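You operate a simulated robot arm through the tools that you are given. There is no shell and no other tool. Be economical: measure what you need, move in short steps, check, and stop when the job is done.

Carry out the task below with a simulated two-armed robot. There is one attempt and no reset: what you move stays moved.

TASK
Pick up the binder from the side table with one hand, pass it to the other hand and put it on the top of the station five control box.

The check looks at the end state, three seconds after you hand in, the way a careful person would. Anything else that was tipped, shoved, dropped, spilled or broken makes it a failure.

THE ROBOT
Two 7-joint arms with two-finger parallel grippers on one trunk, on a base that drives. Base frame: it is fixed to the floor where the robot stands at the start and does not move with it; the origin is under the middle of the robot, x ahead of it, y to its left, z up; the surface under the hand at the start is at about z = 85. Units: cm, rad, N and s.
The left shoulder is at the start at [5, 16.8, 103.2], the right one opposite. With the tool pointing down near the work surface each hand reaches from about 10 to 66 cm from the robot's upright axis, wherever it stands, measured 20 degrees to its own side. Places, roughly: top of the station five control box [90, 60, 160]. Payload 1.57 kg a hand.
The TCP of each hand is the grasp point between the finger pads, 3 cm short of the fingertips. In the tool frame z runs along the fingers and y along their closing line. Largest opening 8 cm; finger width 1.7, thickness 1.2; the body of the gripper, 4 by 8.2 cm, starts 8 cm behind the TCP.
Orientation is told as [roll, pitch, yaw] about the base's x, y, z axes, in that order, counted from this pose: with the fingers straight down and closing along the base's y, the tool's x points along the base's -x, its y along +y and its z along -z.

THE INTERFACE
- The arms move only by the tool jog_arm. It takes "left_plan", "right_plan" or both (then of equal length, played together; a hand with none holds still); each is a list of rows, each a list of 3 entries, a list of its own where there are three numbers: the closure, from 0 (fully open) to 1 (shut), then the shift along the base's x, y, z in cm, then the turn, a rotation vector about the base's x, y, z in rad. In form: [[grip, [x, y, z], [rx, ry, rz]], ...]. A call has 1 to 8 rows; each row is the pose to reach, as a shift and turn from the pose commanded when the call began. A row lasts 0.2 s, in which the tool goes at most 5 cm and 0.15 rad; a call with a longer step from one row to the next is refused whole, and so is a gripper value outside its range. Where a pose cannot be reached the arm comes as near as it can. A force on the tool above 40 N (or 10 N above the force at the start of the call, whichever is more), or a blocked arm, ends the call early, and 0.2 s more pass. Each finger travels about 4.5 cm/s and halts on what it meets, pressing with about 43 N; the grip force reading is that of the motor and also rises with nothing between the fingers. The clock runs only during rows and for 0.2 s after the last one: add rows that repeat a pose to give the fingers time. It gives the time, the measured TCP pose, the force on the tool (base axes), the opening and the grip force at its end, in the units of the frame above (readings bear some noise), with the torque about the TCP (base axes, N m) and any sound that the robot's microphone picked up.
- Cameras (640 x 400 px; columns grow to the right, rows downward): "scene" is now at [13.36, 1.14, 127.39]; the picture's right is [0.11, -0.99, 0.00], its down [-0.26, -0.03, -0.96] and it looks along [0.96, 0.11, -0.26] (base axes); focal length 268 px, centre (320, 200). "left" rides on the left gripper at [7.2, 0.7, -12.2] in its tool frame; the picture's right is [-0.09, 1.00, 0.00], its down [-0.84, -0.08, -0.54] and it looks along [-0.54, -0.05, 0.84] (tool axes); focal length 238 px, centre (320, 200). "right" rides on the right gripper at [7.2, -0.7, -12.2] in its tool frame; the picture's right is [0.09, 1.00, 0.00], its down [-0.84, 0.08, -0.54] and it looks along [-0.54, 0.05, 0.84] (tool axes); focal length 238 px, centre (320, 200). There is no depth. A picture from a camera that has moved, and an enlarged one, comes with that camera's place and axes in the base frame and with its lens.
- get_image(camera): a new picture of that camera. The clock stands still meanwhile.
- raise_lower(by): slides the trunk up (or, below 0, down) by that many cm; the arms and the scene camera ride with it, the base frame stays. It gives what a move gives, with no picture.
- drive_base(legs): drives the robot by 1 to 6 legs, each [ahead, left, turn to the left] in cm, cm and rad, along the robot's own axes; the way and the turn of a leg run together, so that a leg with both is an arc; at most 150 cm and 3.142 rad a leg. The arms and the cameras ride along, it lands a little off, and it stops where it bumps. It gives what a move gives.
- head_to(pan, tilt): turns the head with the scene camera to pan (to the left, within 1.396 rad either way) and tilt (down, from -0.506 to 1.204), counted from straight ahead of the robot. It gives what a move gives.
- inspect(camera, box): a new picture of the part [left, top, right, bottom] of that camera's present view, enlarged. The clock stands still meanwhile.
- close_job(): hands the job in; it is judged then, once.

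Go step by step. Nothing tells you exact positions but the pictures and the camera data: compare them with the known pose of the tool, close in by small moves and look again before you grip or let go. The budget is 120 turns and 108 pictures, counting those below and the enlarged ones. Unless the task says otherwise, let go and move clear before handing in, and close with one line.

The tools are called after ">>>" by a JSON object that holds its "method" and its "body". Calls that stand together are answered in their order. jog_arm: Moves the arms, as the interface text tells. Its arguments: {"type":"object","properties":{"left_plan":{"type":"array","items":{"type":"array"}},"right_plan":{"type":"array","items":{"type":"array"}}},"required":[]} The other tools are called the same way: raise_lower (by) slides the trunk up or down; drive_base (legs) drives the base; head_to (pan, tilt) turns the head that bears the scene camera; get_image (camera) takes a picture; inspect (camera, box) takes an enlarged picture of a part of a camera's view; close_job () hands the job in.

At the start:

```text
time_s: 0.0
left_eef_pos: [44.94, 22.03, 111.19]
left_tcp_rot: [-0.001, 0.0, 0.001]
left_wrist_force: [-0.8, 0.1, 0.9]
left_moment: [0.0, 0.02, 0.0]
left_finger_gap: 8.0
left_grasp_force: 0.1
right_eef_pos: [33.07, -10.65, 117.33]
right_tcp_rot: [-0.001, -0.001, -0.001]
right_wrist_force: [0.3, 0.2, 0.1]
right_moment: [-0.01, -0.03, -0.04]
right_finger_gap: 8.0
right_grasp_force: 0.0
trunk travel left (down, up): [-20.0, 24.3]
robot x, y, heading: [-0.09, -0.09, -0.0]
head pan, tilt: [0.115, 0.265]
```

scene: 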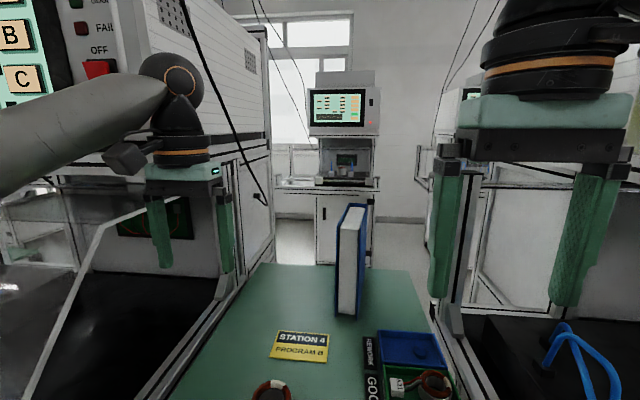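
right: 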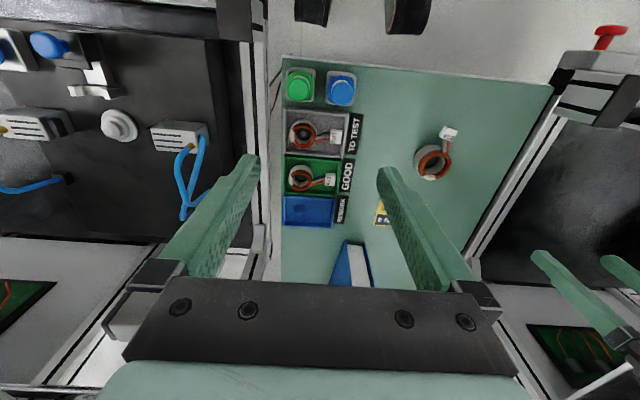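
left: 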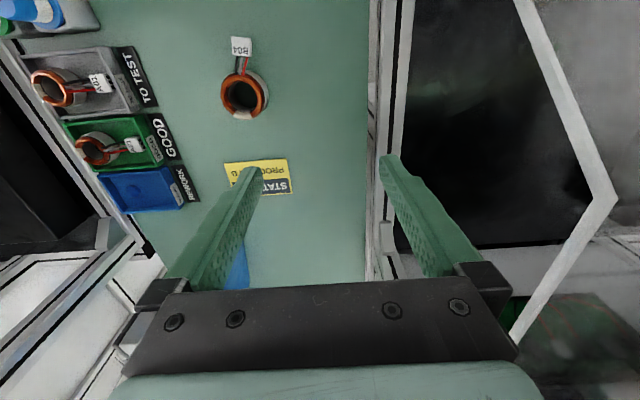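

The binder stands upright on the green table ahead (front edge about x=66, y=1.5). I'll look closer at the binder and turn the head to the control box on the left.

>>> {"method": "inspect", "body": {"camera": "scene", "box": [260, 180, 440, 400]}}

>>> {"method": "head_to", "body": {"pan": 0.6, "tilt": -0.3}}

>>> {"method": "get_image", "body": {"camera": "scene"}}

```text
1.82 times, centred on (350, 290) of scene
camera zoom: at [13.36, 1.14, 127.39], right [0.11, -0.99, 0.0], down [-0.26, -0.03, -0.96], along [0.96, 0.11, -0.26], focal length 488 px, centre (266, 36)
```

zoom: 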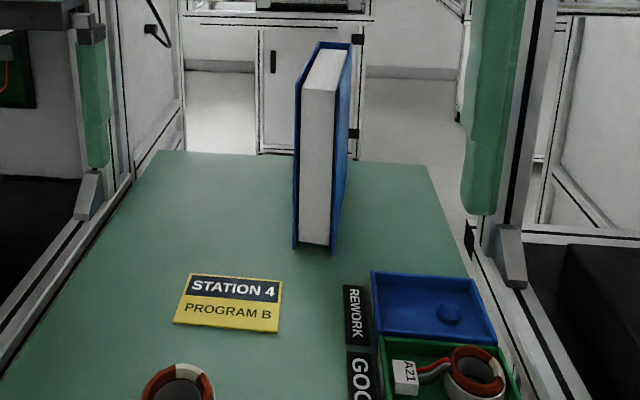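

```text
time_s: 1.0
left_eef_pos: [44.9, 22.09, 111.05]
left_tcp_rot: [0.0, -0.001, 0.001]
left_wrist_force: [0.7, 0.1, -0.8]
left_moment: [0.05, 0.0, -0.01]
left_finger_gap: 7.99
left_grasp_force: 0.0
right_eef_pos: [32.99, -10.6, 117.31]
right_tcp_rot: [0.001, 0.001, 0.0]
right_wrist_force: [0.1, -0.1, 1.4]
right_moment: [0.02, -0.01, -0.01]
right_finger_gap: 7.99
right_grasp_force: 0.1
trunk travel left (down, up): [-20.0, 24.3]
robot x, y, heading: [0.18, 0.03, 0.002]
head pan, tilt: [0.6, -0.3]
```

```text
103 pictures are left
camera scene: at [10.57, 4.51, 132.39], right [0.56, -0.83, 0.0], down [0.24, 0.17, -0.96], along [0.79, 0.54, 0.29], focal length 268 px, centre (320, 200)
```

scene: 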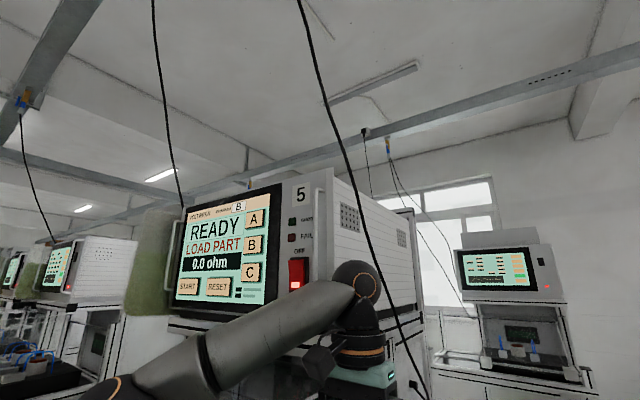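

Station 5's box is confirmed at left: front right top corner about (65, 38, 160). There is a cable hanging near it. Next I look at the table edge and the space ahead and to the left.

>>> {"method": "head_to", "body": {"pan": 0.0, "tilt": 0.75}}

>>> {"method": "get_image", "body": {"camera": "scene"}}

>>> {"method": "head_to", "body": {"pan": 0.5, "tilt": 0.2}}

>>> {"method": "get_image", "body": {"camera": "scene"}}

>>> {"method": "head_to", "body": {"pan": 1.2, "tilt": 0.6}}

>>> {"method": "get_image", "body": {"camera": "scene"}}

```text
time_s: 2.3
left_eef_pos: [44.93, 22.04, 111.21]
left_tcp_rot: [0.0, -0.001, 0.002]
left_wrist_force: [-0.1, -0.2, 0.1]
left_moment: [-0.01, -0.01, -0.01]
left_finger_gap: 8.01
left_grasp_force: 0.1
right_eef_pos: [33.16, -10.61, 117.28]
right_tcp_rot: [-0.001, 0.001, -0.001]
right_wrist_force: [1.0, 0.3, -0.9]
right_moment: [0.0, 0.0, 0.01]
right_finger_gap: 7.99
right_grasp_force: 0.0
trunk travel left (down, up): [-20.0, 24.3]
robot x, y, heading: [0.45, 0.05, 0.001]
head pan, tilt: [0.0, 0.75]
```

```text
102 pictures are left
camera scene: at [12.37, 0.07, 123.04], right [0.0, -1.0, 0.0], down [-0.68, 0.0, -0.73], along [0.73, 0.0, -0.68], focal length 268 px, centre (320, 200)
```

scene: 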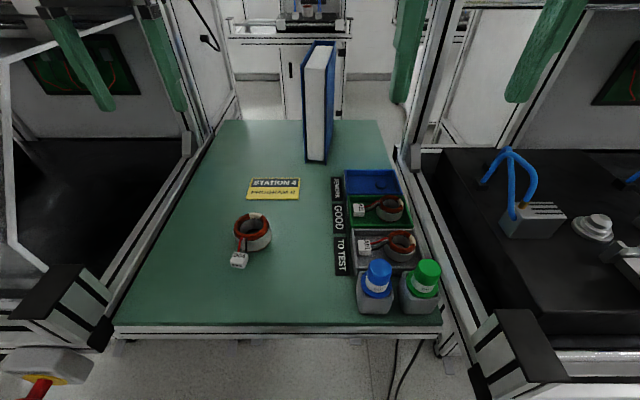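

```text
time_s: 3.2
left_eef_pos: [44.91, 21.95, 111.07]
left_tcp_rot: [0.0, 0.0, 0.001]
left_wrist_force: [-0.8, 0.0, -0.1]
left_moment: [-0.01, -0.02, -0.02]
left_finger_gap: 7.99
left_grasp_force: 0.0
right_eef_pos: [33.12, -10.64, 117.39]
right_tcp_rot: [0.001, 0.001, -0.001]
right_wrist_force: [0.0, -0.3, -0.5]
right_moment: [0.04, 0.03, 0.03]
right_finger_gap: 7.97
right_grasp_force: 0.0
trunk travel left (down, up): [-20.0, 24.3]
robot x, y, heading: [0.15, 0.29, -0.002]
head pan, tilt: [0.499, 0.201]
```

```text
101 pictures are left
camera scene: at [12.26, 4.53, 127.99], right [0.48, -0.88, 0.0], down [-0.18, -0.1, -0.98], along [0.86, 0.47, -0.2], focal length 268 px, centre (320, 200)
```

scene: 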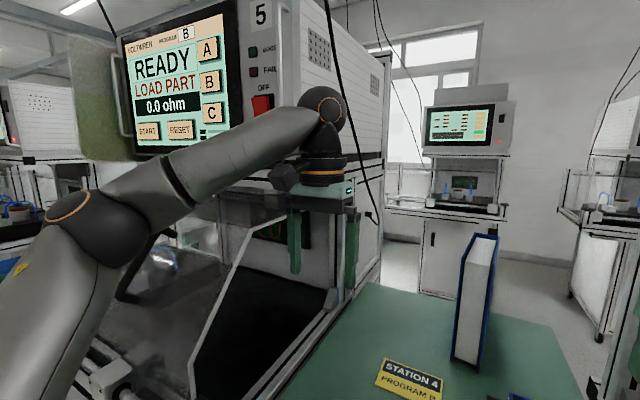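

```text
time_s: 4.3
left_eef_pos: [44.84, 21.98, 111.18]
left_tcp_rot: [0.001, 0.002, 0.001]
left_wrist_force: [-0.8, 0.0, -1.0]
left_moment: [-0.01, -0.03, 0.0]
left_finger_gap: 7.99
left_grasp_force: 0.0
right_eef_pos: [33.06, -10.6, 117.33]
right_tcp_rot: [-0.001, -0.001, 0.002]
right_wrist_force: [-0.1, 0.3, -0.2]
right_moment: [-0.02, 0.02, -0.01]
right_finger_gap: 8.0
right_grasp_force: 0.1
trunk travel left (down, up): [-20.0, 24.3]
robot x, y, heading: [-0.35, 0.15, -0.001]
head pan, tilt: [1.201, 0.6]
```

```text
100 pictures are left
camera scene: at [7.28, 8.31, 124.32], right [0.93, -0.36, 0.0], down [-0.2, -0.53, -0.83], along [0.3, 0.77, -0.56], focal length 268 px, centre (320, 200)
```

scene: 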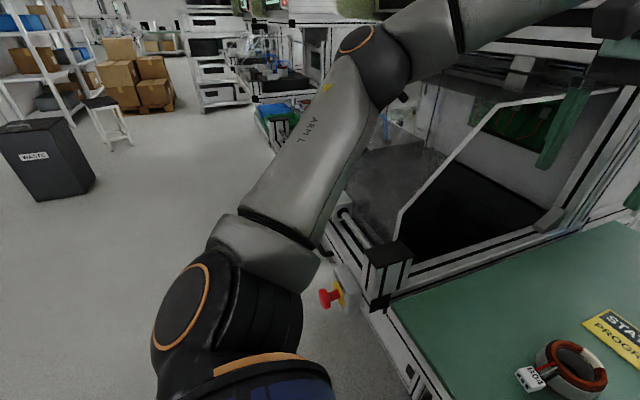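

Table edge is at x≈28, and a red e-stop sits at the bench corner on the left, so I won't bump ahead. Plan: right hand takes the binder at its top front corner with tilted fingers, left hand takes the front edge horizontally, then places. First the right hand moves closer and tilts so I can look.

>>> {"method": "jog_arm", "body": {"right_plan": [[0, [2.5, 1.7, 0.5], [0, -0.13, 0]], [0, [5, 3.4, 1], [0, -0.26, 0]], [0, [7.5, 5.1, 1.5], [0, -0.39, 0]], [0, [10, 6.8, 2], [0, -0.52, 0]], [0, [12.5, 8.5, 2.5], [0, -0.65, 0]], [0, [15, 10.2, 3], [0, -0.78, 0]], [0, [15, 10.2, 3], [0, -0.78, 0]]]}}

>>> {"method": "get_image", "body": {"camera": "right"}}

>>> {"method": "head_to", "body": {"pan": 0.0, "tilt": 0.45}}

>>> {"method": "get_image", "body": {"camera": "scene"}}

```text
time_s: 5.9
left_eef_pos: [44.88, 22.06, 111.2]
left_tcp_rot: [0.001, 0.0, 0.002]
left_wrist_force: [0.5, -0.9, -1.1]
left_moment: [0.02, -0.02, -0.01]
left_finger_gap: 8.01
left_grasp_force: 0.0
right_eef_pos: [47.94, -0.23, 120.13]
right_tcp_rot: [0.0, -0.782, 0.0]
right_wrist_force: [0.6, -0.4, 0.0]
right_moment: [0.03, 0.02, -0.01]
right_finger_gap: 7.99
right_grasp_force: 0.0
trunk travel left (down, up): [-20.0, 24.3]
robot x, y, heading: [-0.24, 0.07, 0.003]
head pan, tilt: [1.201, 0.6]
```

```text
99 pictures are left
camera right: at [34.41, -0.96, 123.76], right [-0.07, 1.0, -0.06], down [0.21, 0.08, 0.97], along [0.98, 0.05, -0.22], focal length 238 px, centre (320, 200)
```

right: 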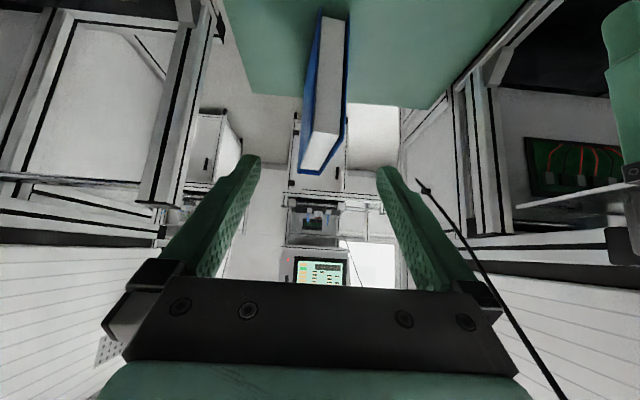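

```text
time_s: 7.3
left_eef_pos: [44.91, 22.08, 111.08]
left_tcp_rot: [0.0, -0.002, 0.003]
left_wrist_force: [-0.1, 0.1, 0.4]
left_moment: [0.03, 0.0, 0.01]
left_finger_gap: 8.0
left_grasp_force: 0.2
right_eef_pos: [47.9, -0.28, 120.19]
right_tcp_rot: [0.0, -0.779, -0.001]
right_wrist_force: [-0.3, 0.5, -0.4]
right_moment: [-0.02, 0.01, -0.04]
right_finger_gap: 8.0
right_grasp_force: 0.0
trunk travel left (down, up): [-20.0, 24.3]
robot x, y, heading: [0.22, 0.1, 0.002]
head pan, tilt: [0.0, 0.45]
```

```text
98 pictures are left
camera scene: at [13.27, 0.08, 125.67], right [0.0, -1.0, 0.0], down [-0.44, 0.0, -0.9], along [0.9, 0.0, -0.44], focal length 268 px, centre (320, 200)
```

scene: 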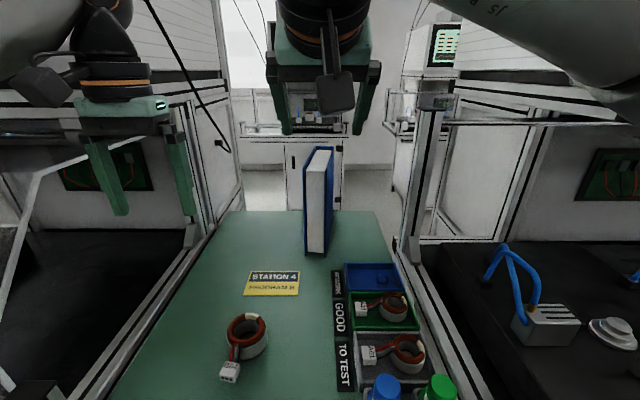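

A cable hangs on the left, running from a plug on the station 5 side panel up to the ceiling. I'll triangulate it before planning the carry.

>>> {"method": "head_to", "body": {"pan": 0.5, "tilt": -0.15}}

>>> {"method": "get_image", "body": {"camera": "scene"}}

>>> {"method": "inspect", "body": {"camera": "right", "box": [260, 0, 640, 400]}}

```text
time_s: 8.3
left_eef_pos: [44.9, 22.01, 111.24]
left_tcp_rot: [-0.001, -0.001, 0.001]
left_wrist_force: [0.0, -0.5, 0.8]
left_moment: [0.02, -0.01, -0.01]
left_finger_gap: 7.99
left_grasp_force: 0.0
right_eef_pos: [48.05, -0.35, 120.28]
right_tcp_rot: [-0.001, -0.78, 0.002]
right_wrist_force: [-0.6, -0.5, -0.5]
right_moment: [0.02, 0.04, 0.0]
right_finger_gap: 8.02
right_grasp_force: 0.0
trunk travel left (down, up): [-20.0, 24.3]
robot x, y, heading: [-0.17, -0.17, -0.002]
head pan, tilt: [0.499, -0.15]
```

```text
97 pictures are left
camera scene: at [11.57, 4.15, 131.15], right [0.48, -0.88, 0.0], down [0.13, 0.07, -0.99], along [0.87, 0.47, 0.15], focal length 268 px, centre (320, 200)
```

scene: 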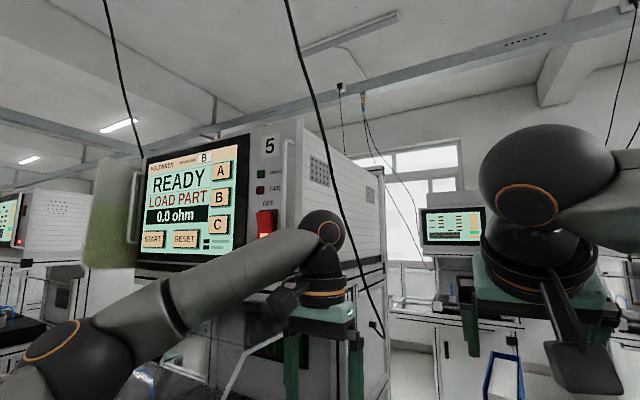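

```text
1.00 times, centred on (450, 200) of right (not enlarged: the box is as wide or as high as the picture)
camera zoom: at [34.39, -0.98, 123.77], right [-0.07, 1.0, -0.06], down [0.21, 0.08, 0.97], along [0.97, 0.05, -0.22], focal length 238 px, centre (190, 200)
```

zoom: 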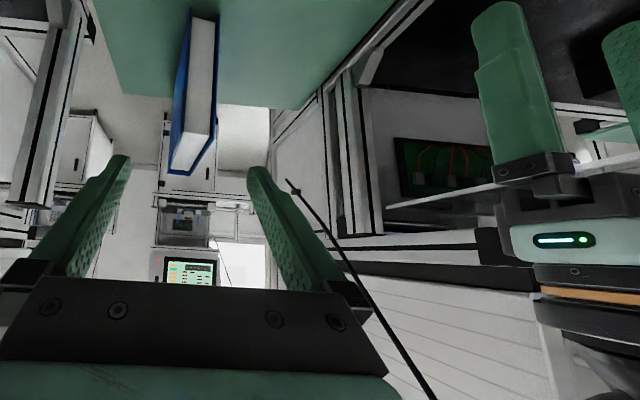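

The cable hangs in about the plane y≈24, sloping from (88,27,106) via (57,24,135) to (38,24,164), so the binder must cross it low and close. Now I check how big the base is and the e-stop position.

>>> {"method": "head_to", "body": {"pan": 0.7, "tilt": 1.2}}

>>> {"method": "get_image", "body": {"camera": "scene"}}

>>> {"method": "head_to", "body": {"pan": 0.0, "tilt": 1.2}}

>>> {"method": "get_image", "body": {"camera": "scene"}}

>>> {"method": "get_image", "body": {"camera": "left"}}

```text
time_s: 9.8
left_eef_pos: [44.99, 21.98, 111.15]
left_tcp_rot: [0.001, -0.001, 0.003]
left_wrist_force: [0.5, 0.6, -0.7]
left_moment: [0.04, 0.02, 0.0]
left_finger_gap: 8.01
left_grasp_force: 0.1
right_eef_pos: [48.05, -0.24, 120.31]
right_tcp_rot: [-0.001, -0.78, 0.0]
right_wrist_force: [-0.4, 0.8, -0.3]
right_moment: [-0.02, 0.01, 0.0]
right_finger_gap: 8.02
right_grasp_force: 0.1
trunk travel left (down, up): [-20.0, 24.3]
robot x, y, heading: [-0.15, 0.36, -0.001]
head pan, tilt: [0.7, 1.201]
```

```text
95 pictures are left
camera scene: at [8.36, 3.67, 119.86], right [0.64, -0.77, 0.0], down [-0.71, -0.6, -0.36], along [0.28, 0.23, -0.93], focal length 268 px, centre (320, 200)
```

scene: 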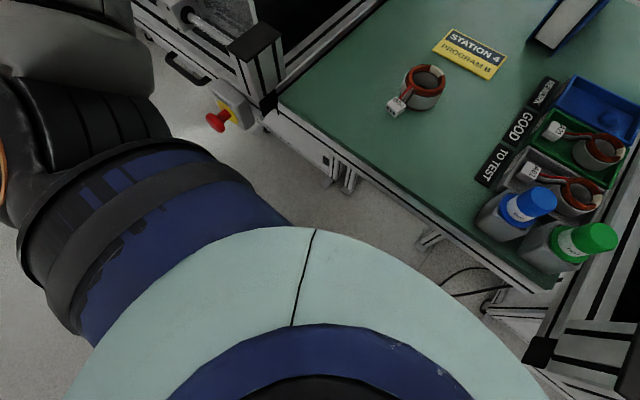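

```text
time_s: 10.9
left_eef_pos: [44.82, 21.97, 111.08]
left_tcp_rot: [0.0, 0.001, 0.001]
left_wrist_force: [-0.3, -0.3, -0.8]
left_moment: [0.01, -0.01, -0.02]
left_finger_gap: 8.02
left_grasp_force: 0.0
right_eef_pos: [48.06, -0.3, 120.23]
right_tcp_rot: [0.002, -0.78, 0.0]
right_wrist_force: [-0.4, -0.2, -0.2]
right_moment: [0.03, 0.0, -0.03]
right_finger_gap: 8.01
right_grasp_force: 0.0
trunk travel left (down, up): [-20.0, 24.3]
robot x, y, heading: [0.06, -0.25, -0.002]
head pan, tilt: [0.0, 1.201]
```

```text
94 pictures are left
camera scene: at [9.67, 0.07, 119.86], right [0.0, -1.0, 0.0], down [-0.93, 0.0, -0.36], along [0.36, 0.0, -0.93], focal length 268 px, centre (320, 200)
```

scene: 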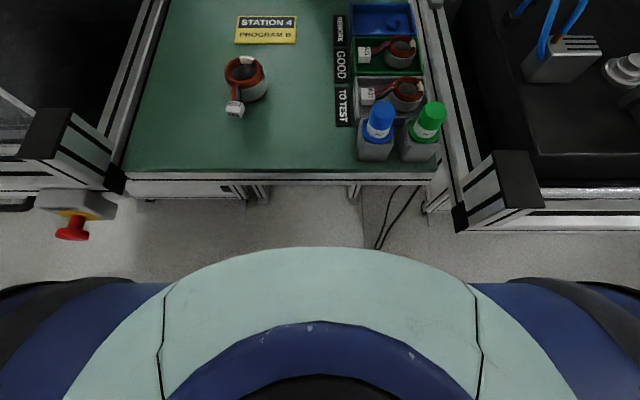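

```text
93 pictures are left
camera left: at [37.75, 22.76, 123.27], right [0.09, 1.0, 0.0], down [0.84, -0.08, 0.54], along [0.54, -0.05, -0.84], focal length 238 px, centre (320, 200)
```

left: 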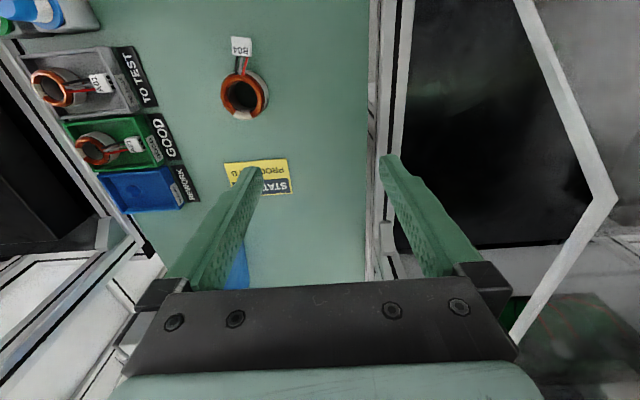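

The e-stop is at about (19, 36, 82); I'll keep the base clear of it. Now I zoom on the binder through the right camera for its pose.

>>> {"method": "inspect", "body": {"camera": "right", "box": [260, 0, 400, 200]}}

>>> {"method": "head_to", "body": {"pan": 0.0, "tilt": 0.45}}

>>> {"method": "inspect", "body": {"camera": "scene", "box": [270, 130, 370, 270]}}

```text
2.00 times, centred on (330, 100) of right
camera zoom: at [34.39, -0.98, 123.77], right [-0.07, 1.0, -0.06], down [0.21, 0.08, 0.97], along [0.97, 0.05, -0.22], focal length 477 px, centre (300, 400)
```

zoom: 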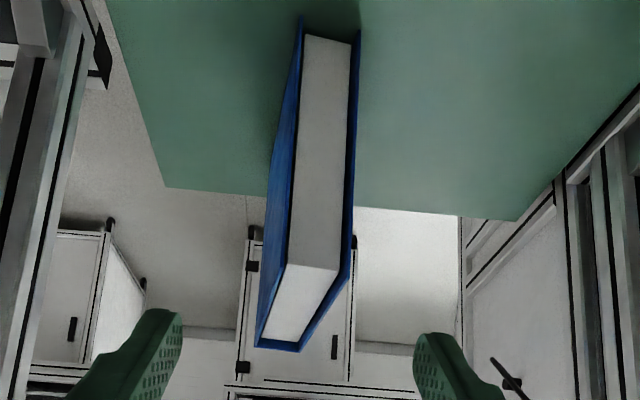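

```text
time_s: 12.0
left_eef_pos: [44.97, 22.1, 111.16]
left_tcp_rot: [-0.002, 0.001, 0.0]
left_wrist_force: [0.3, -0.1, 0.7]
left_moment: [0.0, 0.01, 0.02]
left_finger_gap: 8.0
left_grasp_force: 0.0
right_eef_pos: [47.98, -0.4, 120.3]
right_tcp_rot: [0.001, -0.779, 0.001]
right_wrist_force: [-0.5, -0.1, -0.3]
right_moment: [-0.02, 0.05, -0.02]
right_finger_gap: 8.0
right_grasp_force: 0.1
trunk travel left (down, up): [-20.0, 24.3]
robot x, y, heading: [-0.04, 0.26, -0.0]
head pan, tilt: [0.0, 0.45]
```

```text
2.86 times, centred on (320, 200) of scene
camera zoom: at [13.27, 0.07, 125.67], right [0.0, -1.0, 0.0], down [-0.44, 0.0, -0.9], along [0.9, 0.0, -0.44], focal length 767 px, centre (320, 200)
```

zoom: 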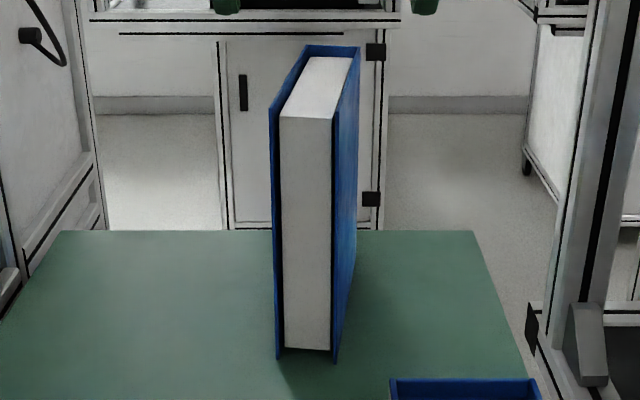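

Binder estimate: front edge x≈65.4 from y≈3.7 to −1.2, back at x≈84 (yaw ≈ −0.13), top z≈107, about 19 × 22 × 4.9 cm. I'll raise the trunk 10 cm and bring the right hand above the top edge, aligned.

>>> {"method": "raise_lower", "body": {"by": 10}}

>>> {"method": "jog_arm", "body": {"right_plan": [[0, [3, 0.4, -2], [0.002, 0.03, -0.022]], [0, [6, 0.8, -4], [0.004, 0.06, -0.044]], [0, [9, 1.2, -7], [0.006, 0.09, -0.066]], [0, [12, 1.6, -10], [0.008, 0.12, -0.088]], [0, [14, 2, -13], [0.012, 0.18, -0.13]], [0, [14, 2, -13], [0.012, 0.18, -0.13]]]}}

>>> {"method": "get_image", "body": {"camera": "right"}}

>>> {"method": "get_image", "body": {"camera": "scene"}}

```text
time_s: 13.3
left_eef_pos: [44.86, 22.06, 121.11]
left_tcp_rot: [-0.002, -0.001, 0.002]
left_wrist_force: [0.9, 0.1, 0.4]
left_moment: [-0.01, -0.01, -0.01]
left_finger_gap: 8.02
left_grasp_force: 0.1
right_eef_pos: [48.03, -0.26, 130.27]
right_tcp_rot: [0.001, -0.781, -0.002]
right_wrist_force: [0.9, -0.2, 0.9]
right_moment: [0.01, 0.01, 0.03]
right_finger_gap: 7.99
right_grasp_force: 0.1
trunk travel left (down, up): [-30.0, 14.3]
robot x, y, heading: [0.19, 0.16, -0.001]
head pan, tilt: [0.0, 0.45]
```

```text
time_s: 14.7
left_eef_pos: [44.92, 21.93, 121.06]
left_tcp_rot: [-0.001, 0.0, 0.0]
left_wrist_force: [-0.1, 0.4, -0.1]
left_moment: [0.0, 0.0, 0.0]
left_finger_gap: 7.99
left_grasp_force: 0.1
right_eef_pos: [61.99, 1.52, 117.36]
right_tcp_rot: [-0.002, -0.601, -0.129]
right_wrist_force: [0.2, -0.5, 0.7]
right_moment: [0.01, 0.0, 0.01]
right_finger_gap: 7.99
right_grasp_force: 0.0
trunk travel left (down, up): [-30.0, 14.3]
robot x, y, heading: [-0.03, 0.34, -0.001]
head pan, tilt: [0.0, 0.45]
```

```text
90 pictures are left
camera right: at [49.32, 2.45, 123.16], right [0.05, 1.0, -0.05], down [0.39, 0.03, 0.92], along [0.92, -0.07, -0.39], focal length 238 px, centre (320, 200)
```

right: 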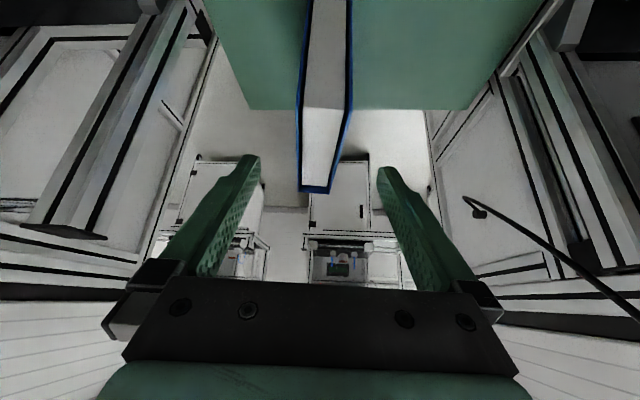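

```text
89 pictures are left
camera scene: at [13.25, 0.04, 135.68], right [0.0, -1.0, 0.0], down [-0.43, 0.0, -0.9], along [0.9, 0.0, -0.43], focal length 268 px, centre (320, 200)
```

scene: 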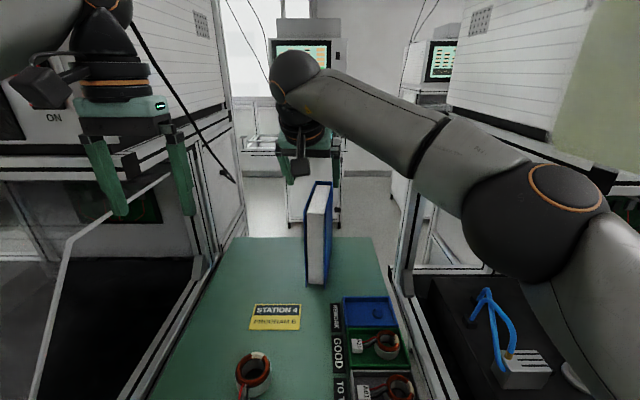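

Both views agree: centre line from (65.6, 1.25) to (83.8, −1.2), top z≈107. I go in along the tool axis to just around the top edge and look.

>>> {"method": "jog_arm", "body": {"right_plan": [[0, [2.8, -0.2, -5.2], [0, 0, 0]], [0, [4.5, -0.4, -7.7], [0, 0, 0]], [0, [6, -0.6, -10], [0, 0, 0]], [0, [6, -0.6, -10], [0, 0, 0]]]}}

>>> {"method": "get_image", "body": {"camera": "right"}}

>>> {"method": "inspect", "body": {"camera": "scene", "box": [230, 120, 410, 300]}}

```text
refused: row 1 steps farther than a row can; nothing moved
```

```text
88 pictures are left
camera right: at [49.32, 2.45, 123.16], right [0.05, 1.0, -0.05], down [0.39, 0.03, 0.92], along [0.92, -0.07, -0.39], focal length 238 px, centre (320, 200)
```

right: 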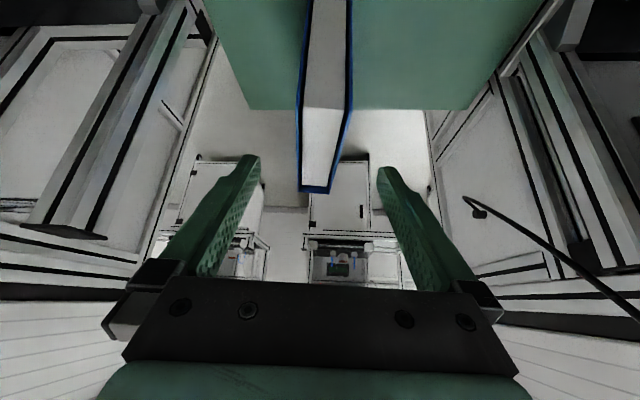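

```text
2.22 times, centred on (320, 210) of scene
camera zoom: at [13.25, 0.04, 135.68], right [0.0, -1.0, 0.0], down [-0.43, 0.0, -0.9], along [0.9, 0.0, -0.43], focal length 597 px, centre (320, 178)
```

zoom: 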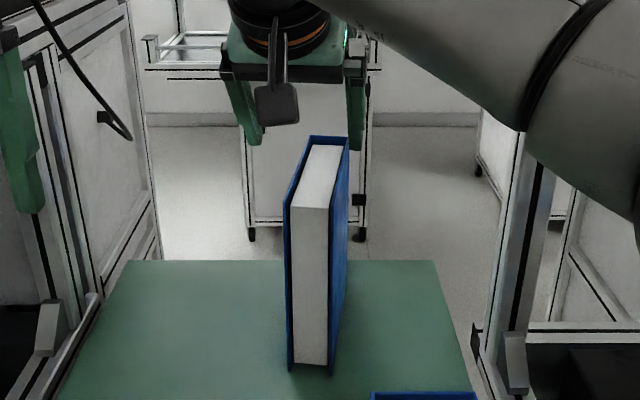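

The first step was a touch too long; I split it.

>>> {"method": "jog_arm", "body": {"right_plan": [[0, [1.4, -0.1, -2.6], [0, 0, 0]], [0, [2.8, -0.2, -5.2], [0, 0, 0]], [0, [4.5, -0.4, -7.7], [0, 0, 0]], [0, [6, -0.6, -10], [0, 0, 0]], [0, [6, -0.6, -10], [0, 0, 0]]]}}

>>> {"method": "get_image", "body": {"camera": "right"}}

>>> {"method": "inspect", "body": {"camera": "scene", "box": [230, 120, 410, 300]}}

```text
time_s: 15.9
left_eef_pos: [44.9, 21.98, 121.12]
left_tcp_rot: [0.001, 0.0, 0.002]
left_wrist_force: [0.9, 0.2, 0.0]
left_moment: [-0.02, 0.0, -0.01]
left_finger_gap: 7.99
left_grasp_force: 0.0
right_eef_pos: [67.51, 0.95, 107.83]
right_tcp_rot: [0.0, -0.602, -0.128]
right_wrist_force: [-1.0, 0.7, -0.9]
right_moment: [0.01, 0.0, -0.02]
right_finger_gap: 7.97
right_grasp_force: 0.0
right hand out of reach, approached as far as the arm can: row 4, 5
trunk travel left (down, up): [-30.0, 14.3]
robot x, y, heading: [-0.06, -0.16, -0.0]
head pan, tilt: [0.0, 0.45]
```

```text
86 pictures are left
camera right: at [54.68, 1.94, 113.7], right [0.05, 1.0, -0.05], down [0.39, 0.03, 0.92], along [0.92, -0.07, -0.39], focal length 238 px, centre (320, 200)
```

right: 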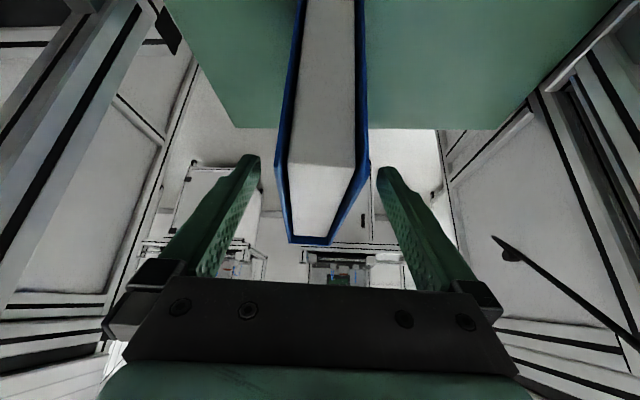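

```text
2.22 times, centred on (320, 210) of scene
camera zoom: at [13.28, 0.08, 135.67], right [0.0, -1.0, 0.0], down [-0.44, 0.0, -0.9], along [0.9, 0.0, -0.44], focal length 597 px, centre (320, 178)
```

zoom: 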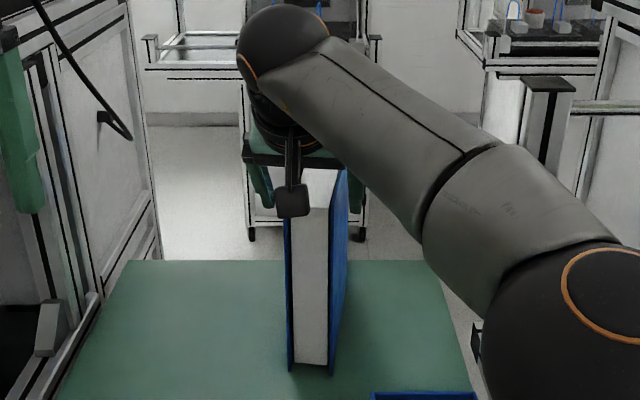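

The arm is at its reach at that angle, while fingers already straddle the edge well centred. I tilt to pitch ≈ −0.85 and go down and in a bit.

>>> {"method": "jog_arm", "body": {"right_plan": [[0, [0, 0, 0], [-0.016, -0.125, 0]], [0, [0, 0, 0], [-0.032, -0.25, 0]], [0, [0.5, -0.05, -1.4], [-0.032, -0.25, 0]], [0, [1, -0.1, -2.8], [-0.032, -0.25, 0]], [0, [1.5, -0.15, -4.1], [-0.032, -0.25, 0]], [0, [1.5, -0.15, -4.1], [-0.032, -0.25, 0]]]}}

>>> {"method": "get_image", "body": {"camera": "right"}}

>>> {"method": "inspect", "body": {"camera": "scene", "box": [230, 120, 410, 300]}}

```text
time_s: 17.3
left_eef_pos: [44.86, 21.91, 121.06]
left_tcp_rot: [-0.001, -0.002, 0.0]
left_wrist_force: [0.1, 0.7, 0.9]
left_moment: [-0.02, -0.03, 0.01]
left_finger_gap: 8.0
left_grasp_force: 0.0
right_eef_pos: [68.91, 0.93, 103.83]
right_tcp_rot: [0.002, -0.852, -0.131]
right_wrist_force: [0.3, 0.1, 0.7]
right_moment: [0.0, -0.01, -0.02]
right_finger_gap: 8.01
right_grasp_force: 0.1
trunk travel left (down, up): [-30.0, 14.3]
robot x, y, heading: [0.35, -0.41, 0.001]
head pan, tilt: [0.0, 0.45]
```

```text
84 pictures are left
camera right: at [55.11, 2.0, 106.41], right [0.07, 1.0, -0.07], down [0.15, 0.06, 0.99], along [0.99, -0.08, -0.15], focal length 238 px, centre (320, 200)
```

right: 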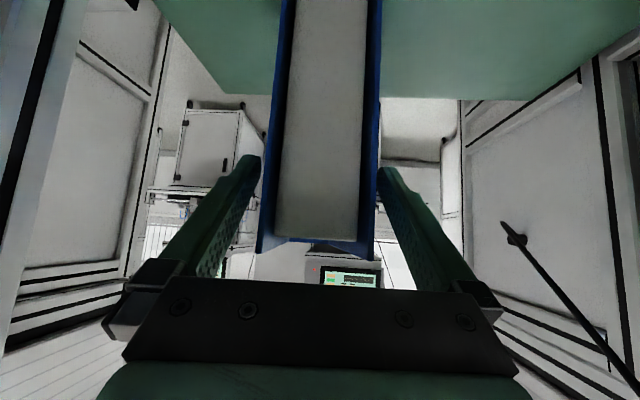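

```text
2.22 times, centred on (320, 210) of scene
camera zoom: at [13.27, 0.07, 135.68], right [0.0, -1.0, 0.0], down [-0.44, 0.0, -0.9], along [0.9, 0.0, -0.44], focal length 597 px, centre (320, 178)
```

zoom: 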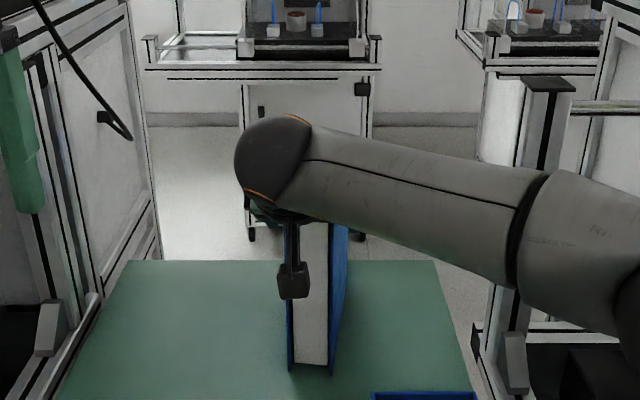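

Fingers straddle the binder, centred. I go 1.5 cm deeper and close.

>>> {"method": "jog_arm", "body": {"right_plan": [[0, [1.1, -0.2, -1.0], [0, 0, 0]], [0, [1.1, -0.2, -1.0], [0, 0, 0]], [1, [1.1, -0.2, -1.0], [0, 0, 0]], [1, [1.1, -0.2, -1.0], [0, 0, 0]], [1, [1.1, -0.2, -1.0], [0, 0, 0]], [1, [1.1, -0.2, -1.0], [0, 0, 0]]]}}

>>> {"method": "get_image", "body": {"camera": "right"}}

```text
time_s: 18.7
left_eef_pos: [44.91, 21.88, 121.25]
left_tcp_rot: [0.0, -0.001, 0.002]
left_wrist_force: [0.5, 0.7, -0.5]
left_moment: [-0.01, -0.02, 0.0]
left_finger_gap: 7.99
left_grasp_force: 0.1
right_eef_pos: [69.92, 0.62, 102.78]
right_tcp_rot: [0.002, -0.851, -0.134]
right_wrist_force: [-0.6, -1.6, 0.2]
right_moment: [-0.19, -0.25, -0.25]
right_finger_gap: 5.18
right_grasp_force: 35.0
trunk travel left (down, up): [-30.0, 14.3]
robot x, y, heading: [0.37, -0.07, -0.001]
head pan, tilt: [0.0, 0.45]
```

```text
82 pictures are left
camera right: at [56.17, 1.79, 105.39], right [0.07, 1.0, -0.07], down [0.15, 0.06, 0.99], along [0.99, -0.08, -0.15], focal length 238 px, centre (320, 200)
```

right: 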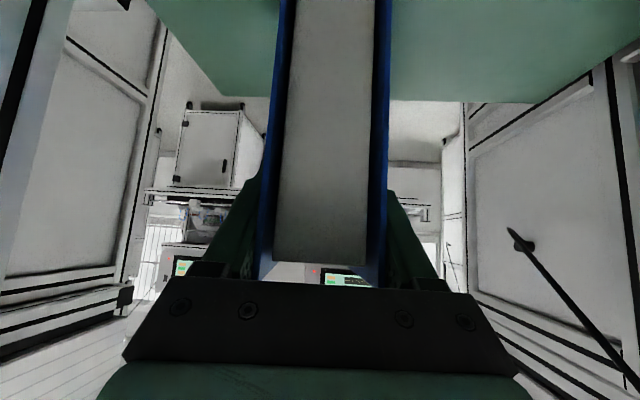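

Gripped at 5.2 cm. Lift 3 cm slowly and check weight and sag.

>>> {"method": "jog_arm", "body": {"right_plan": [[1, [0, 0, 0.7], [0, 0, 0]], [1, [0, 0, 1.5], [0, 0, 0]], [1, [0, 0, 2.2], [0, 0, 0]], [1, [0, 0, 3], [0, 0, 0]], [1, [0, 0, 3], [0, 0, 0]]]}}

>>> {"method": "get_image", "body": {"camera": "scene"}}

>>> {"method": "get_image", "body": {"camera": "left"}}

```text
time_s: 19.9
left_eef_pos: [44.86, 21.97, 121.05]
left_tcp_rot: [0.001, 0.0, 0.002]
left_wrist_force: [-0.6, -0.5, -0.3]
left_moment: [-0.02, 0.02, 0.01]
left_finger_gap: 8.0
left_grasp_force: 0.1
right_eef_pos: [70.01, 0.85, 105.72]
right_tcp_rot: [0.002, -0.85, -0.131]
right_wrist_force: [0.1, 0.5, -6.4]
right_moment: [0.07, 0.31, -0.03]
right_finger_gap: 5.17
right_grasp_force: 43.3
trunk travel left (down, up): [-30.0, 14.3]
robot x, y, heading: [-0.1, 0.36, 0.001]
head pan, tilt: [0.0, 0.45]
```

```text
81 pictures are left
camera scene: at [13.35, 0.07, 135.66], right [0.0, -1.0, 0.0], down [-0.44, 0.0, -0.9], along [0.9, 0.0, -0.44], focal length 268 px, centre (320, 200)
```

scene: 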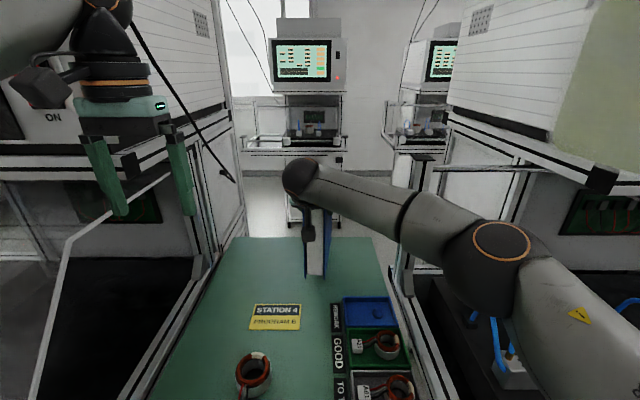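

```text
80 pictures are left
camera left: at [37.84, 22.76, 133.24], right [0.09, 1.0, 0.0], down [0.84, -0.08, 0.54], along [0.54, -0.05, -0.84], focal length 238 px, centre (320, 200)
```

left: 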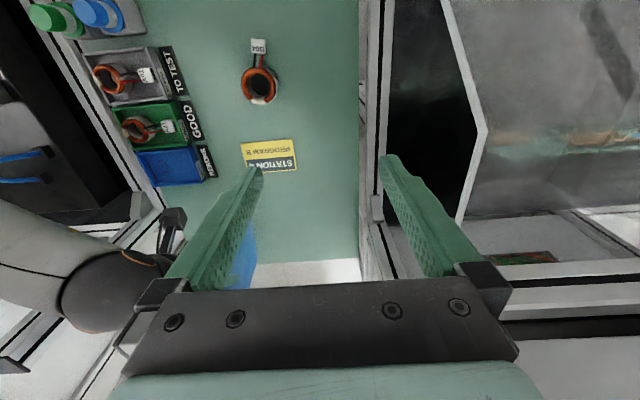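

The binder hangs firm (about 0.65 kg). The side shield of station 5 is at y≈36 (top z≈114) and the cable at y≈24, so after handover I'll back up, go left, and come forward again. First pull the binder back and up.

>>> {"method": "jog_arm", "body": {"right_plan": [[1, [0, 0, 3], [0, 0, 0]], [1, [-1.5, 0, 6], [0, 0, 0]], [1, [-4, 0, 8.5], [0, 0, 0]], [1, [-6.5, 0, 11], [0, 0, 0]], [1, [-9, 0, 13.5], [0, 0, 0]], [1, [-11.5, 0, 16], [0, 0, 0]], [1, [-13, 0, 17], [0, 0, 0]], [1, [-13, 0, 17], [0, 0, 0]]]}}

>>> {"method": "get_image", "body": {"camera": "scene"}}

>>> {"method": "get_image", "body": {"camera": "left"}}

```text
time_s: 21.7
left_eef_pos: [45.05, 22.07, 121.14]
left_tcp_rot: [0.0, 0.001, 0.001]
left_wrist_force: [-0.2, 0.1, 0.2]
left_moment: [-0.04, 0.02, 0.01]
left_finger_gap: 8.03
left_grasp_force: 0.0
right_eef_pos: [56.89, 0.76, 123.05]
right_tcp_rot: [0.002, -0.851, -0.132]
right_wrist_force: [-0.5, 0.0, -5.2]
right_moment: [0.02, 0.29, 0.04]
right_finger_gap: 5.19
right_grasp_force: 43.2
trunk travel left (down, up): [-30.0, 14.3]
robot x, y, heading: [0.12, 0.04, 0.001]
head pan, tilt: [0.0, 0.45]
```

```text
79 pictures are left
camera scene: at [13.35, 0.07, 135.66], right [0.0, -1.0, 0.0], down [-0.44, 0.0, -0.9], along [0.9, 0.0, -0.44], focal length 268 px, centre (320, 200)
```

scene: 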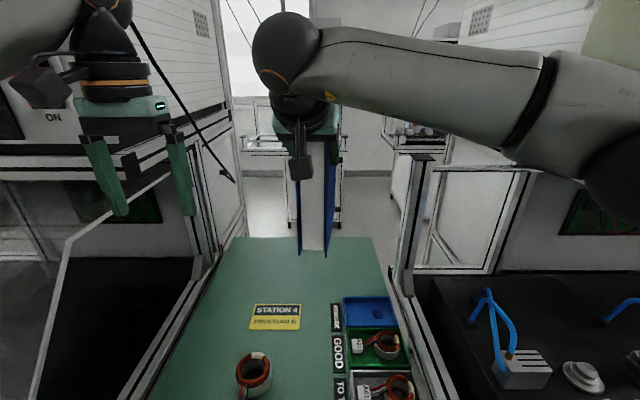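

```text
78 pictures are left
camera left: at [37.83, 22.76, 133.24], right [0.09, 1.0, 0.0], down [0.84, -0.08, 0.54], along [0.54, -0.05, -0.84], focal length 238 px, centre (320, 200)
```

left: 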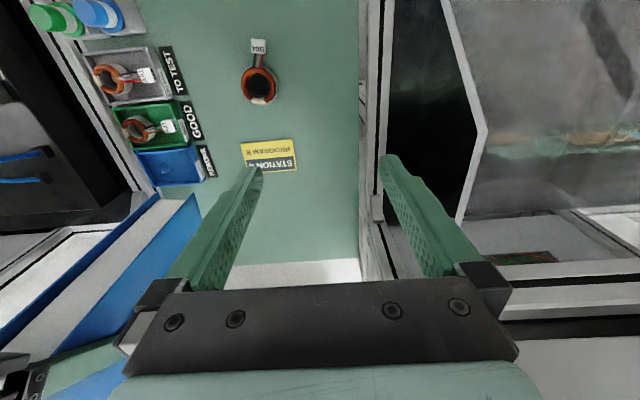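

Everything clear. I back up 35 cm into free space for the handover, away from cable and shield.

>>> {"method": "drive_base", "body": {"legs": [[-35, 0, 0]]}}

>>> {"method": "get_image", "body": {"camera": "scene"}}

```text
time_s: 24.0
left_eef_pos: [10.39, 21.95, 121.02]
left_tcp_rot: [0.0, -0.001, -0.001]
left_wrist_force: [0.1, -0.1, -0.4]
left_moment: [0.0, 0.01, -0.04]
left_finger_gap: 8.0
left_grasp_force: 0.1
right_eef_pos: [22.58, 0.85, 122.95]
right_tcp_rot: [0.002, -0.851, -0.134]
right_wrist_force: [-0.4, 0.2, -6.9]
right_moment: [0.05, 0.26, 0.01]
right_finger_gap: 5.2
right_grasp_force: 43.6
trunk travel left (down, up): [-30.0, 14.3]
robot x, y, heading: [-34.74, 0.08, -0.005]
head pan, tilt: [0.0, 0.45]
```

```text
77 pictures are left
camera scene: at [-21.24, 0.07, 135.67], right [0.0, -1.0, 0.0], down [-0.44, 0.0, -0.9], along [0.9, 0.0, -0.44], focal length 268 px, centre (320, 200)
```

scene: 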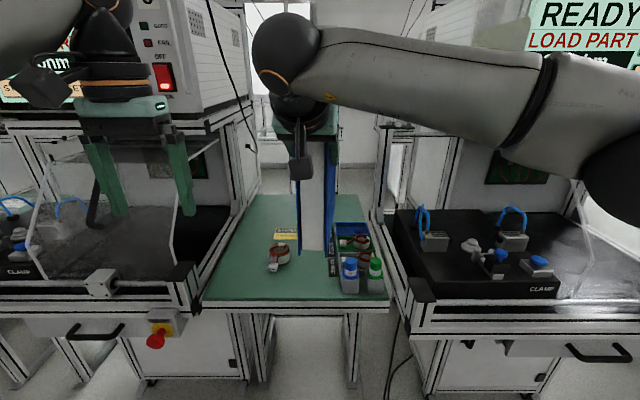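

Free space now. I turn the left hand to point forward, off to the side of the binder first.

>>> {"method": "jog_arm", "body": {"left_plan": [[0, [-0.7, 0, -0.6], [0, -0.14, 0]], [0, [-1.4, 0, -1.2], [0, -0.28, 0]], [0, [-2.1, 0, -1.8], [0, -0.42, 0]], [0, [-2.8, 0, -2.4], [0, -0.56, 0]], [0, [-3.5, 0, -3], [0, -0.7, 0]], [0, [-4.2, 0, -3.6], [0, -0.84, 0]], [0, [-4.9, 0, -4.2], [0, -0.98, 0]], [0, [-5.6, 0, -4.8], [0, -1.12, 0]]]}}

>>> {"method": "jog_arm", "body": {"left_plan": [[0, [0, -1, -1], [0, -0.14, 0]], [0, [0, -2, -2], [0, -0.28, 0]], [0, [0, -3, -3], [0, -0.42, 0]], [0, [0, -4, -4], [0, -0.45, 0]], [0, [0, -4, -4], [0, -0.45, 0]]]}}

>>> {"method": "get_image", "body": {"camera": "scene"}}

>>> {"method": "get_image", "body": {"camera": "left"}}

```text
time_s: 25.8
left_eef_pos: [6.66, 21.67, 117.49]
left_tcp_rot: [-0.005, -1.118, 0.003]
left_wrist_force: [0.0, -0.8, 0.2]
left_moment: [0.0, -0.01, 0.03]
left_finger_gap: 8.02
left_grasp_force: 0.0
left hand out of reach, approached as far as the arm can: row 8
right_eef_pos: [22.55, 0.81, 123.03]
right_tcp_rot: [0.001, -0.851, -0.132]
right_wrist_force: [0.5, -1.4, -7.2]
right_moment: [0.05, 0.3, 0.03]
right_finger_gap: 5.2
right_grasp_force: 43.3
trunk travel left (down, up): [-30.0, 14.3]
robot x, y, heading: [-34.43, -0.04, -0.003]
head pan, tilt: [0.0, 0.45]
```

```text
time_s: 27.0
left_eef_pos: [11.98, 15.36, 113.44]
left_tcp_rot: [-0.579, -1.569, 0.578]
left_wrist_force: [0.5, -0.2, 0.1]
left_moment: [0.05, -0.01, -0.02]
left_finger_gap: 7.99
left_grasp_force: 0.1
left hand out of reach, approached as far as the arm can: row 1, 2, 3, 4, 5
right_eef_pos: [22.53, 0.76, 122.95]
right_tcp_rot: [0.001, -0.851, -0.133]
right_wrist_force: [0.0, -0.3, -6.4]
right_moment: [0.04, 0.3, 0.0]
right_finger_gap: 5.18
right_grasp_force: 43.2
trunk travel left (down, up): [-30.0, 14.3]
robot x, y, heading: [-34.09, 0.31, -0.006]
head pan, tilt: [0.0, 0.45]
```

```text
76 pictures are left
camera scene: at [-21.19, 0.08, 135.67], right [0.0, -1.0, 0.0], down [-0.44, 0.0, -0.9], along [0.9, 0.0, -0.44], focal length 268 px, centre (320, 200)
```

scene: 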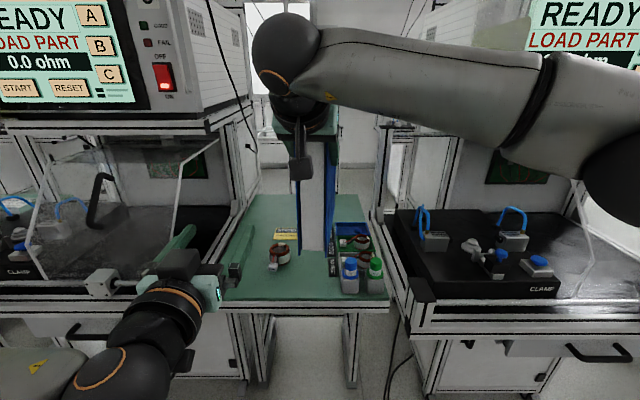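

```text
75 pictures are left
camera left: at [-0.26, 16.11, 106.16], right [0.0, 1.0, 0.09], down [-0.54, -0.08, 0.84], along [0.84, -0.05, 0.54], focal length 238 px, centre (320, 200)
```

left: 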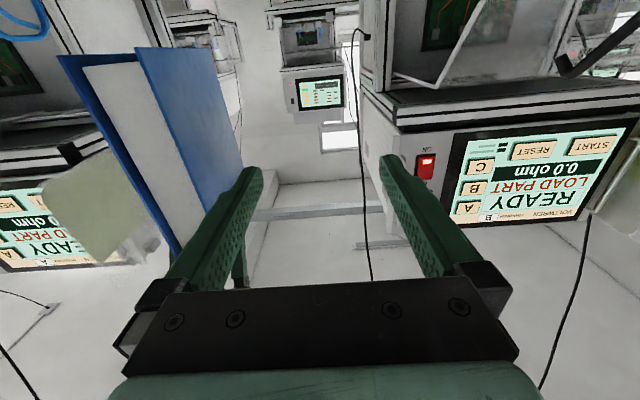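

Pointing forward, the left hand needs at least ~46 cm from the axis, so I push the binder 5 cm further ahead with the right and bring the left hand in line behind the front edge.

>>> {"method": "jog_arm", "body": {"right_plan": [[1, [2.5, 0, 0], [0, 0, 0]], [1, [5, 0, 0], [0, 0, 0]], [1, [5, 0, 0], [0, 0, 0]], [1, [5, 0, 0], [0, 0, 0]], [1, [5, 0, 0], [0, 0, 0]], [1, [5, 0, 0], [0, 0, 0]]], "left_plan": [[0, [0.5, 0, -0.9], [0, 0, 0]], [0, [1, -2, -1.9], [0, 0, -0.03]], [0, [1.3, -5.5, -1.9], [0, 0, -0.07]], [0, [1.8, -9, -1.9], [0, 0, -0.1]], [0, [2.3, -12.8, -1.9], [0, 0, -0.133]], [0, [2.3, -12.8, -1.9], [0, 0, -0.133]]]}}

>>> {"method": "get_image", "body": {"camera": "scene"}}

>>> {"method": "get_image", "body": {"camera": "left"}}

```text
time_s: 28.4
left_eef_pos: [14.31, 2.5, 111.6]
left_tcp_rot: [-0.246, -1.571, 0.112]
left_wrist_force: [0.4, 0.8, 0.7]
left_moment: [-0.02, -0.01, -0.01]
left_finger_gap: 8.01
left_grasp_force: 0.1
right_eef_pos: [27.63, 0.76, 122.88]
right_tcp_rot: [0.002, -0.848, -0.132]
right_wrist_force: [-1.4, -0.3, -6.3]
right_moment: [0.03, 0.28, -0.02]
right_finger_gap: 5.2
right_grasp_force: 43.0
trunk travel left (down, up): [-30.0, 14.3]
robot x, y, heading: [-34.33, 0.01, 0.001]
head pan, tilt: [0.0, 0.45]
```

```text
74 pictures are left
camera scene: at [-21.18, 0.1, 135.67], right [0.0, -1.0, 0.0], down [-0.44, 0.0, -0.9], along [0.9, 0.0, -0.44], focal length 268 px, centre (320, 200)
```

scene: 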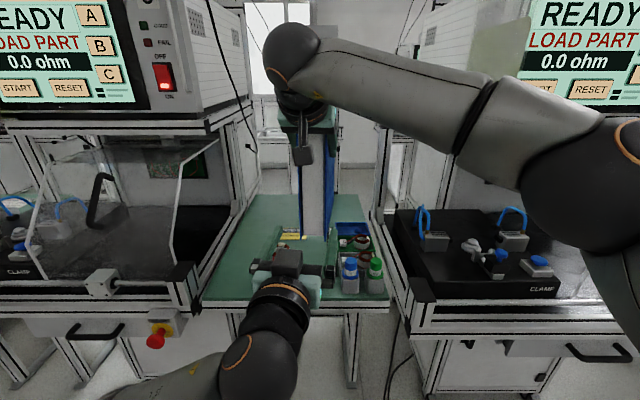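

```text
73 pictures are left
camera left: at [2.35, 4.95, 104.27], right [0.13, 0.99, 0.09], down [-0.55, 0.0, 0.84], along [0.83, -0.16, 0.54], focal length 238 px, centre (320, 200)
```

left: 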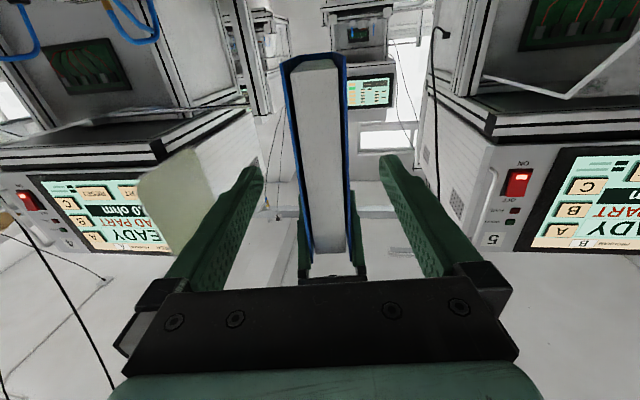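

The binder sits between the left fingers, offset only ~0.3 cm. Advance to 5 cm depth, then look before closing.

>>> {"method": "jog_arm", "body": {"left_plan": [[0, [3.5, -0.1, 0], [0, 0, 0]], [0, [7, -0.6, 0], [0, 0, 0]], [0, [10.5, -1.1, 0], [0, 0, 0]], [0, [13.9, -1.55, 0], [0, 0, 0]], [0, [13.9, -1.55, 0], [0, 0, 0]]]}}

>>> {"method": "get_image", "body": {"camera": "left"}}

>>> {"method": "get_image", "body": {"camera": "scene"}}

```text
time_s: 29.6
left_eef_pos: [28.23, 0.82, 111.47]
left_tcp_rot: [-0.209, -1.57, 0.075]
left_wrist_force: [-0.3, 0.3, -0.3]
left_moment: [0.04, 0.0, 0.0]
left_finger_gap: 8.02
left_grasp_force: 0.2
right_eef_pos: [27.55, 0.83, 122.92]
right_tcp_rot: [0.001, -0.851, -0.133]
right_wrist_force: [0.0, 0.1, -6.9]
right_moment: [0.04, 0.27, 0.01]
right_finger_gap: 5.19
right_grasp_force: 42.9
trunk travel left (down, up): [-30.0, 14.3]
robot x, y, heading: [-34.42, 0.07, -0.003]
head pan, tilt: [0.0, 0.45]
```

```text
72 pictures are left
camera left: at [16.2, 3.18, 104.31], right [0.13, 0.99, 0.09], down [-0.55, 0.0, 0.84], along [0.83, -0.16, 0.54], focal length 238 px, centre (320, 200)
```

left: 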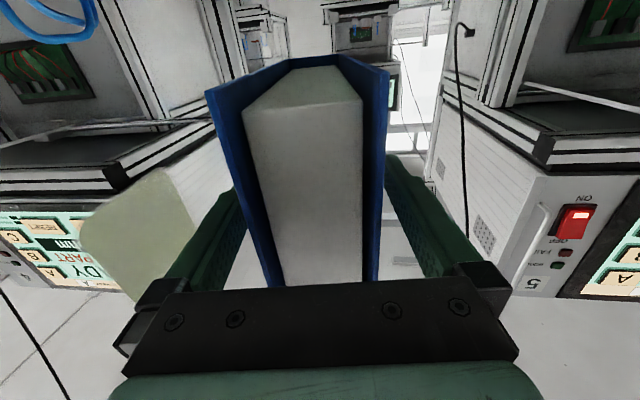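

```text
71 pictures are left
camera scene: at [-21.19, 0.08, 135.67], right [0.0, -1.0, 0.0], down [-0.44, 0.0, -0.9], along [0.9, 0.0, -0.44], focal length 268 px, centre (320, 200)
```

scene: 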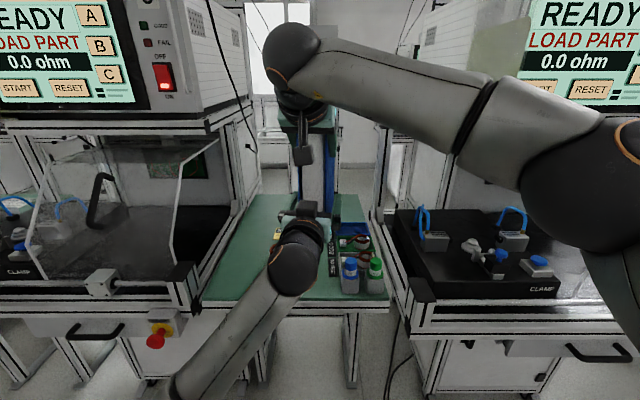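

Well centred. Close the left hand while the right still holds.

>>> {"method": "jog_arm", "body": {"left_plan": [[0.4, [0, 0, 0], [0, 0, 0]], [1, [0, 0, 0], [0, 0, 0]], [1, [0, 0, 0], [0, 0, 0]], [1, [0, 0, 0], [0, 0, 0]], [1, [0, 0, 0], [0, 0, 0]]]}}

```text
time_s: 30.8
left_eef_pos: [28.24, 0.83, 111.62]
left_tcp_rot: [0.146, -1.569, -0.281]
left_wrist_force: [-0.8, -5.7, 0.8]
left_moment: [0.29, -0.16, 1.19]
left_finger_gap: 5.18
left_grasp_force: 43.1
right_eef_pos: [27.61, 0.76, 123.05]
right_tcp_rot: [0.003, -0.849, -0.134]
right_wrist_force: [0.7, 5.7, -6.0]
right_moment: [0.43, 0.34, -1.15]
right_finger_gap: 5.21
right_grasp_force: 43.4
trunk travel left (down, up): [-30.0, 14.3]
robot x, y, heading: [-34.53, -0.25, -0.003]
head pan, tilt: [0.0, 0.45]
```

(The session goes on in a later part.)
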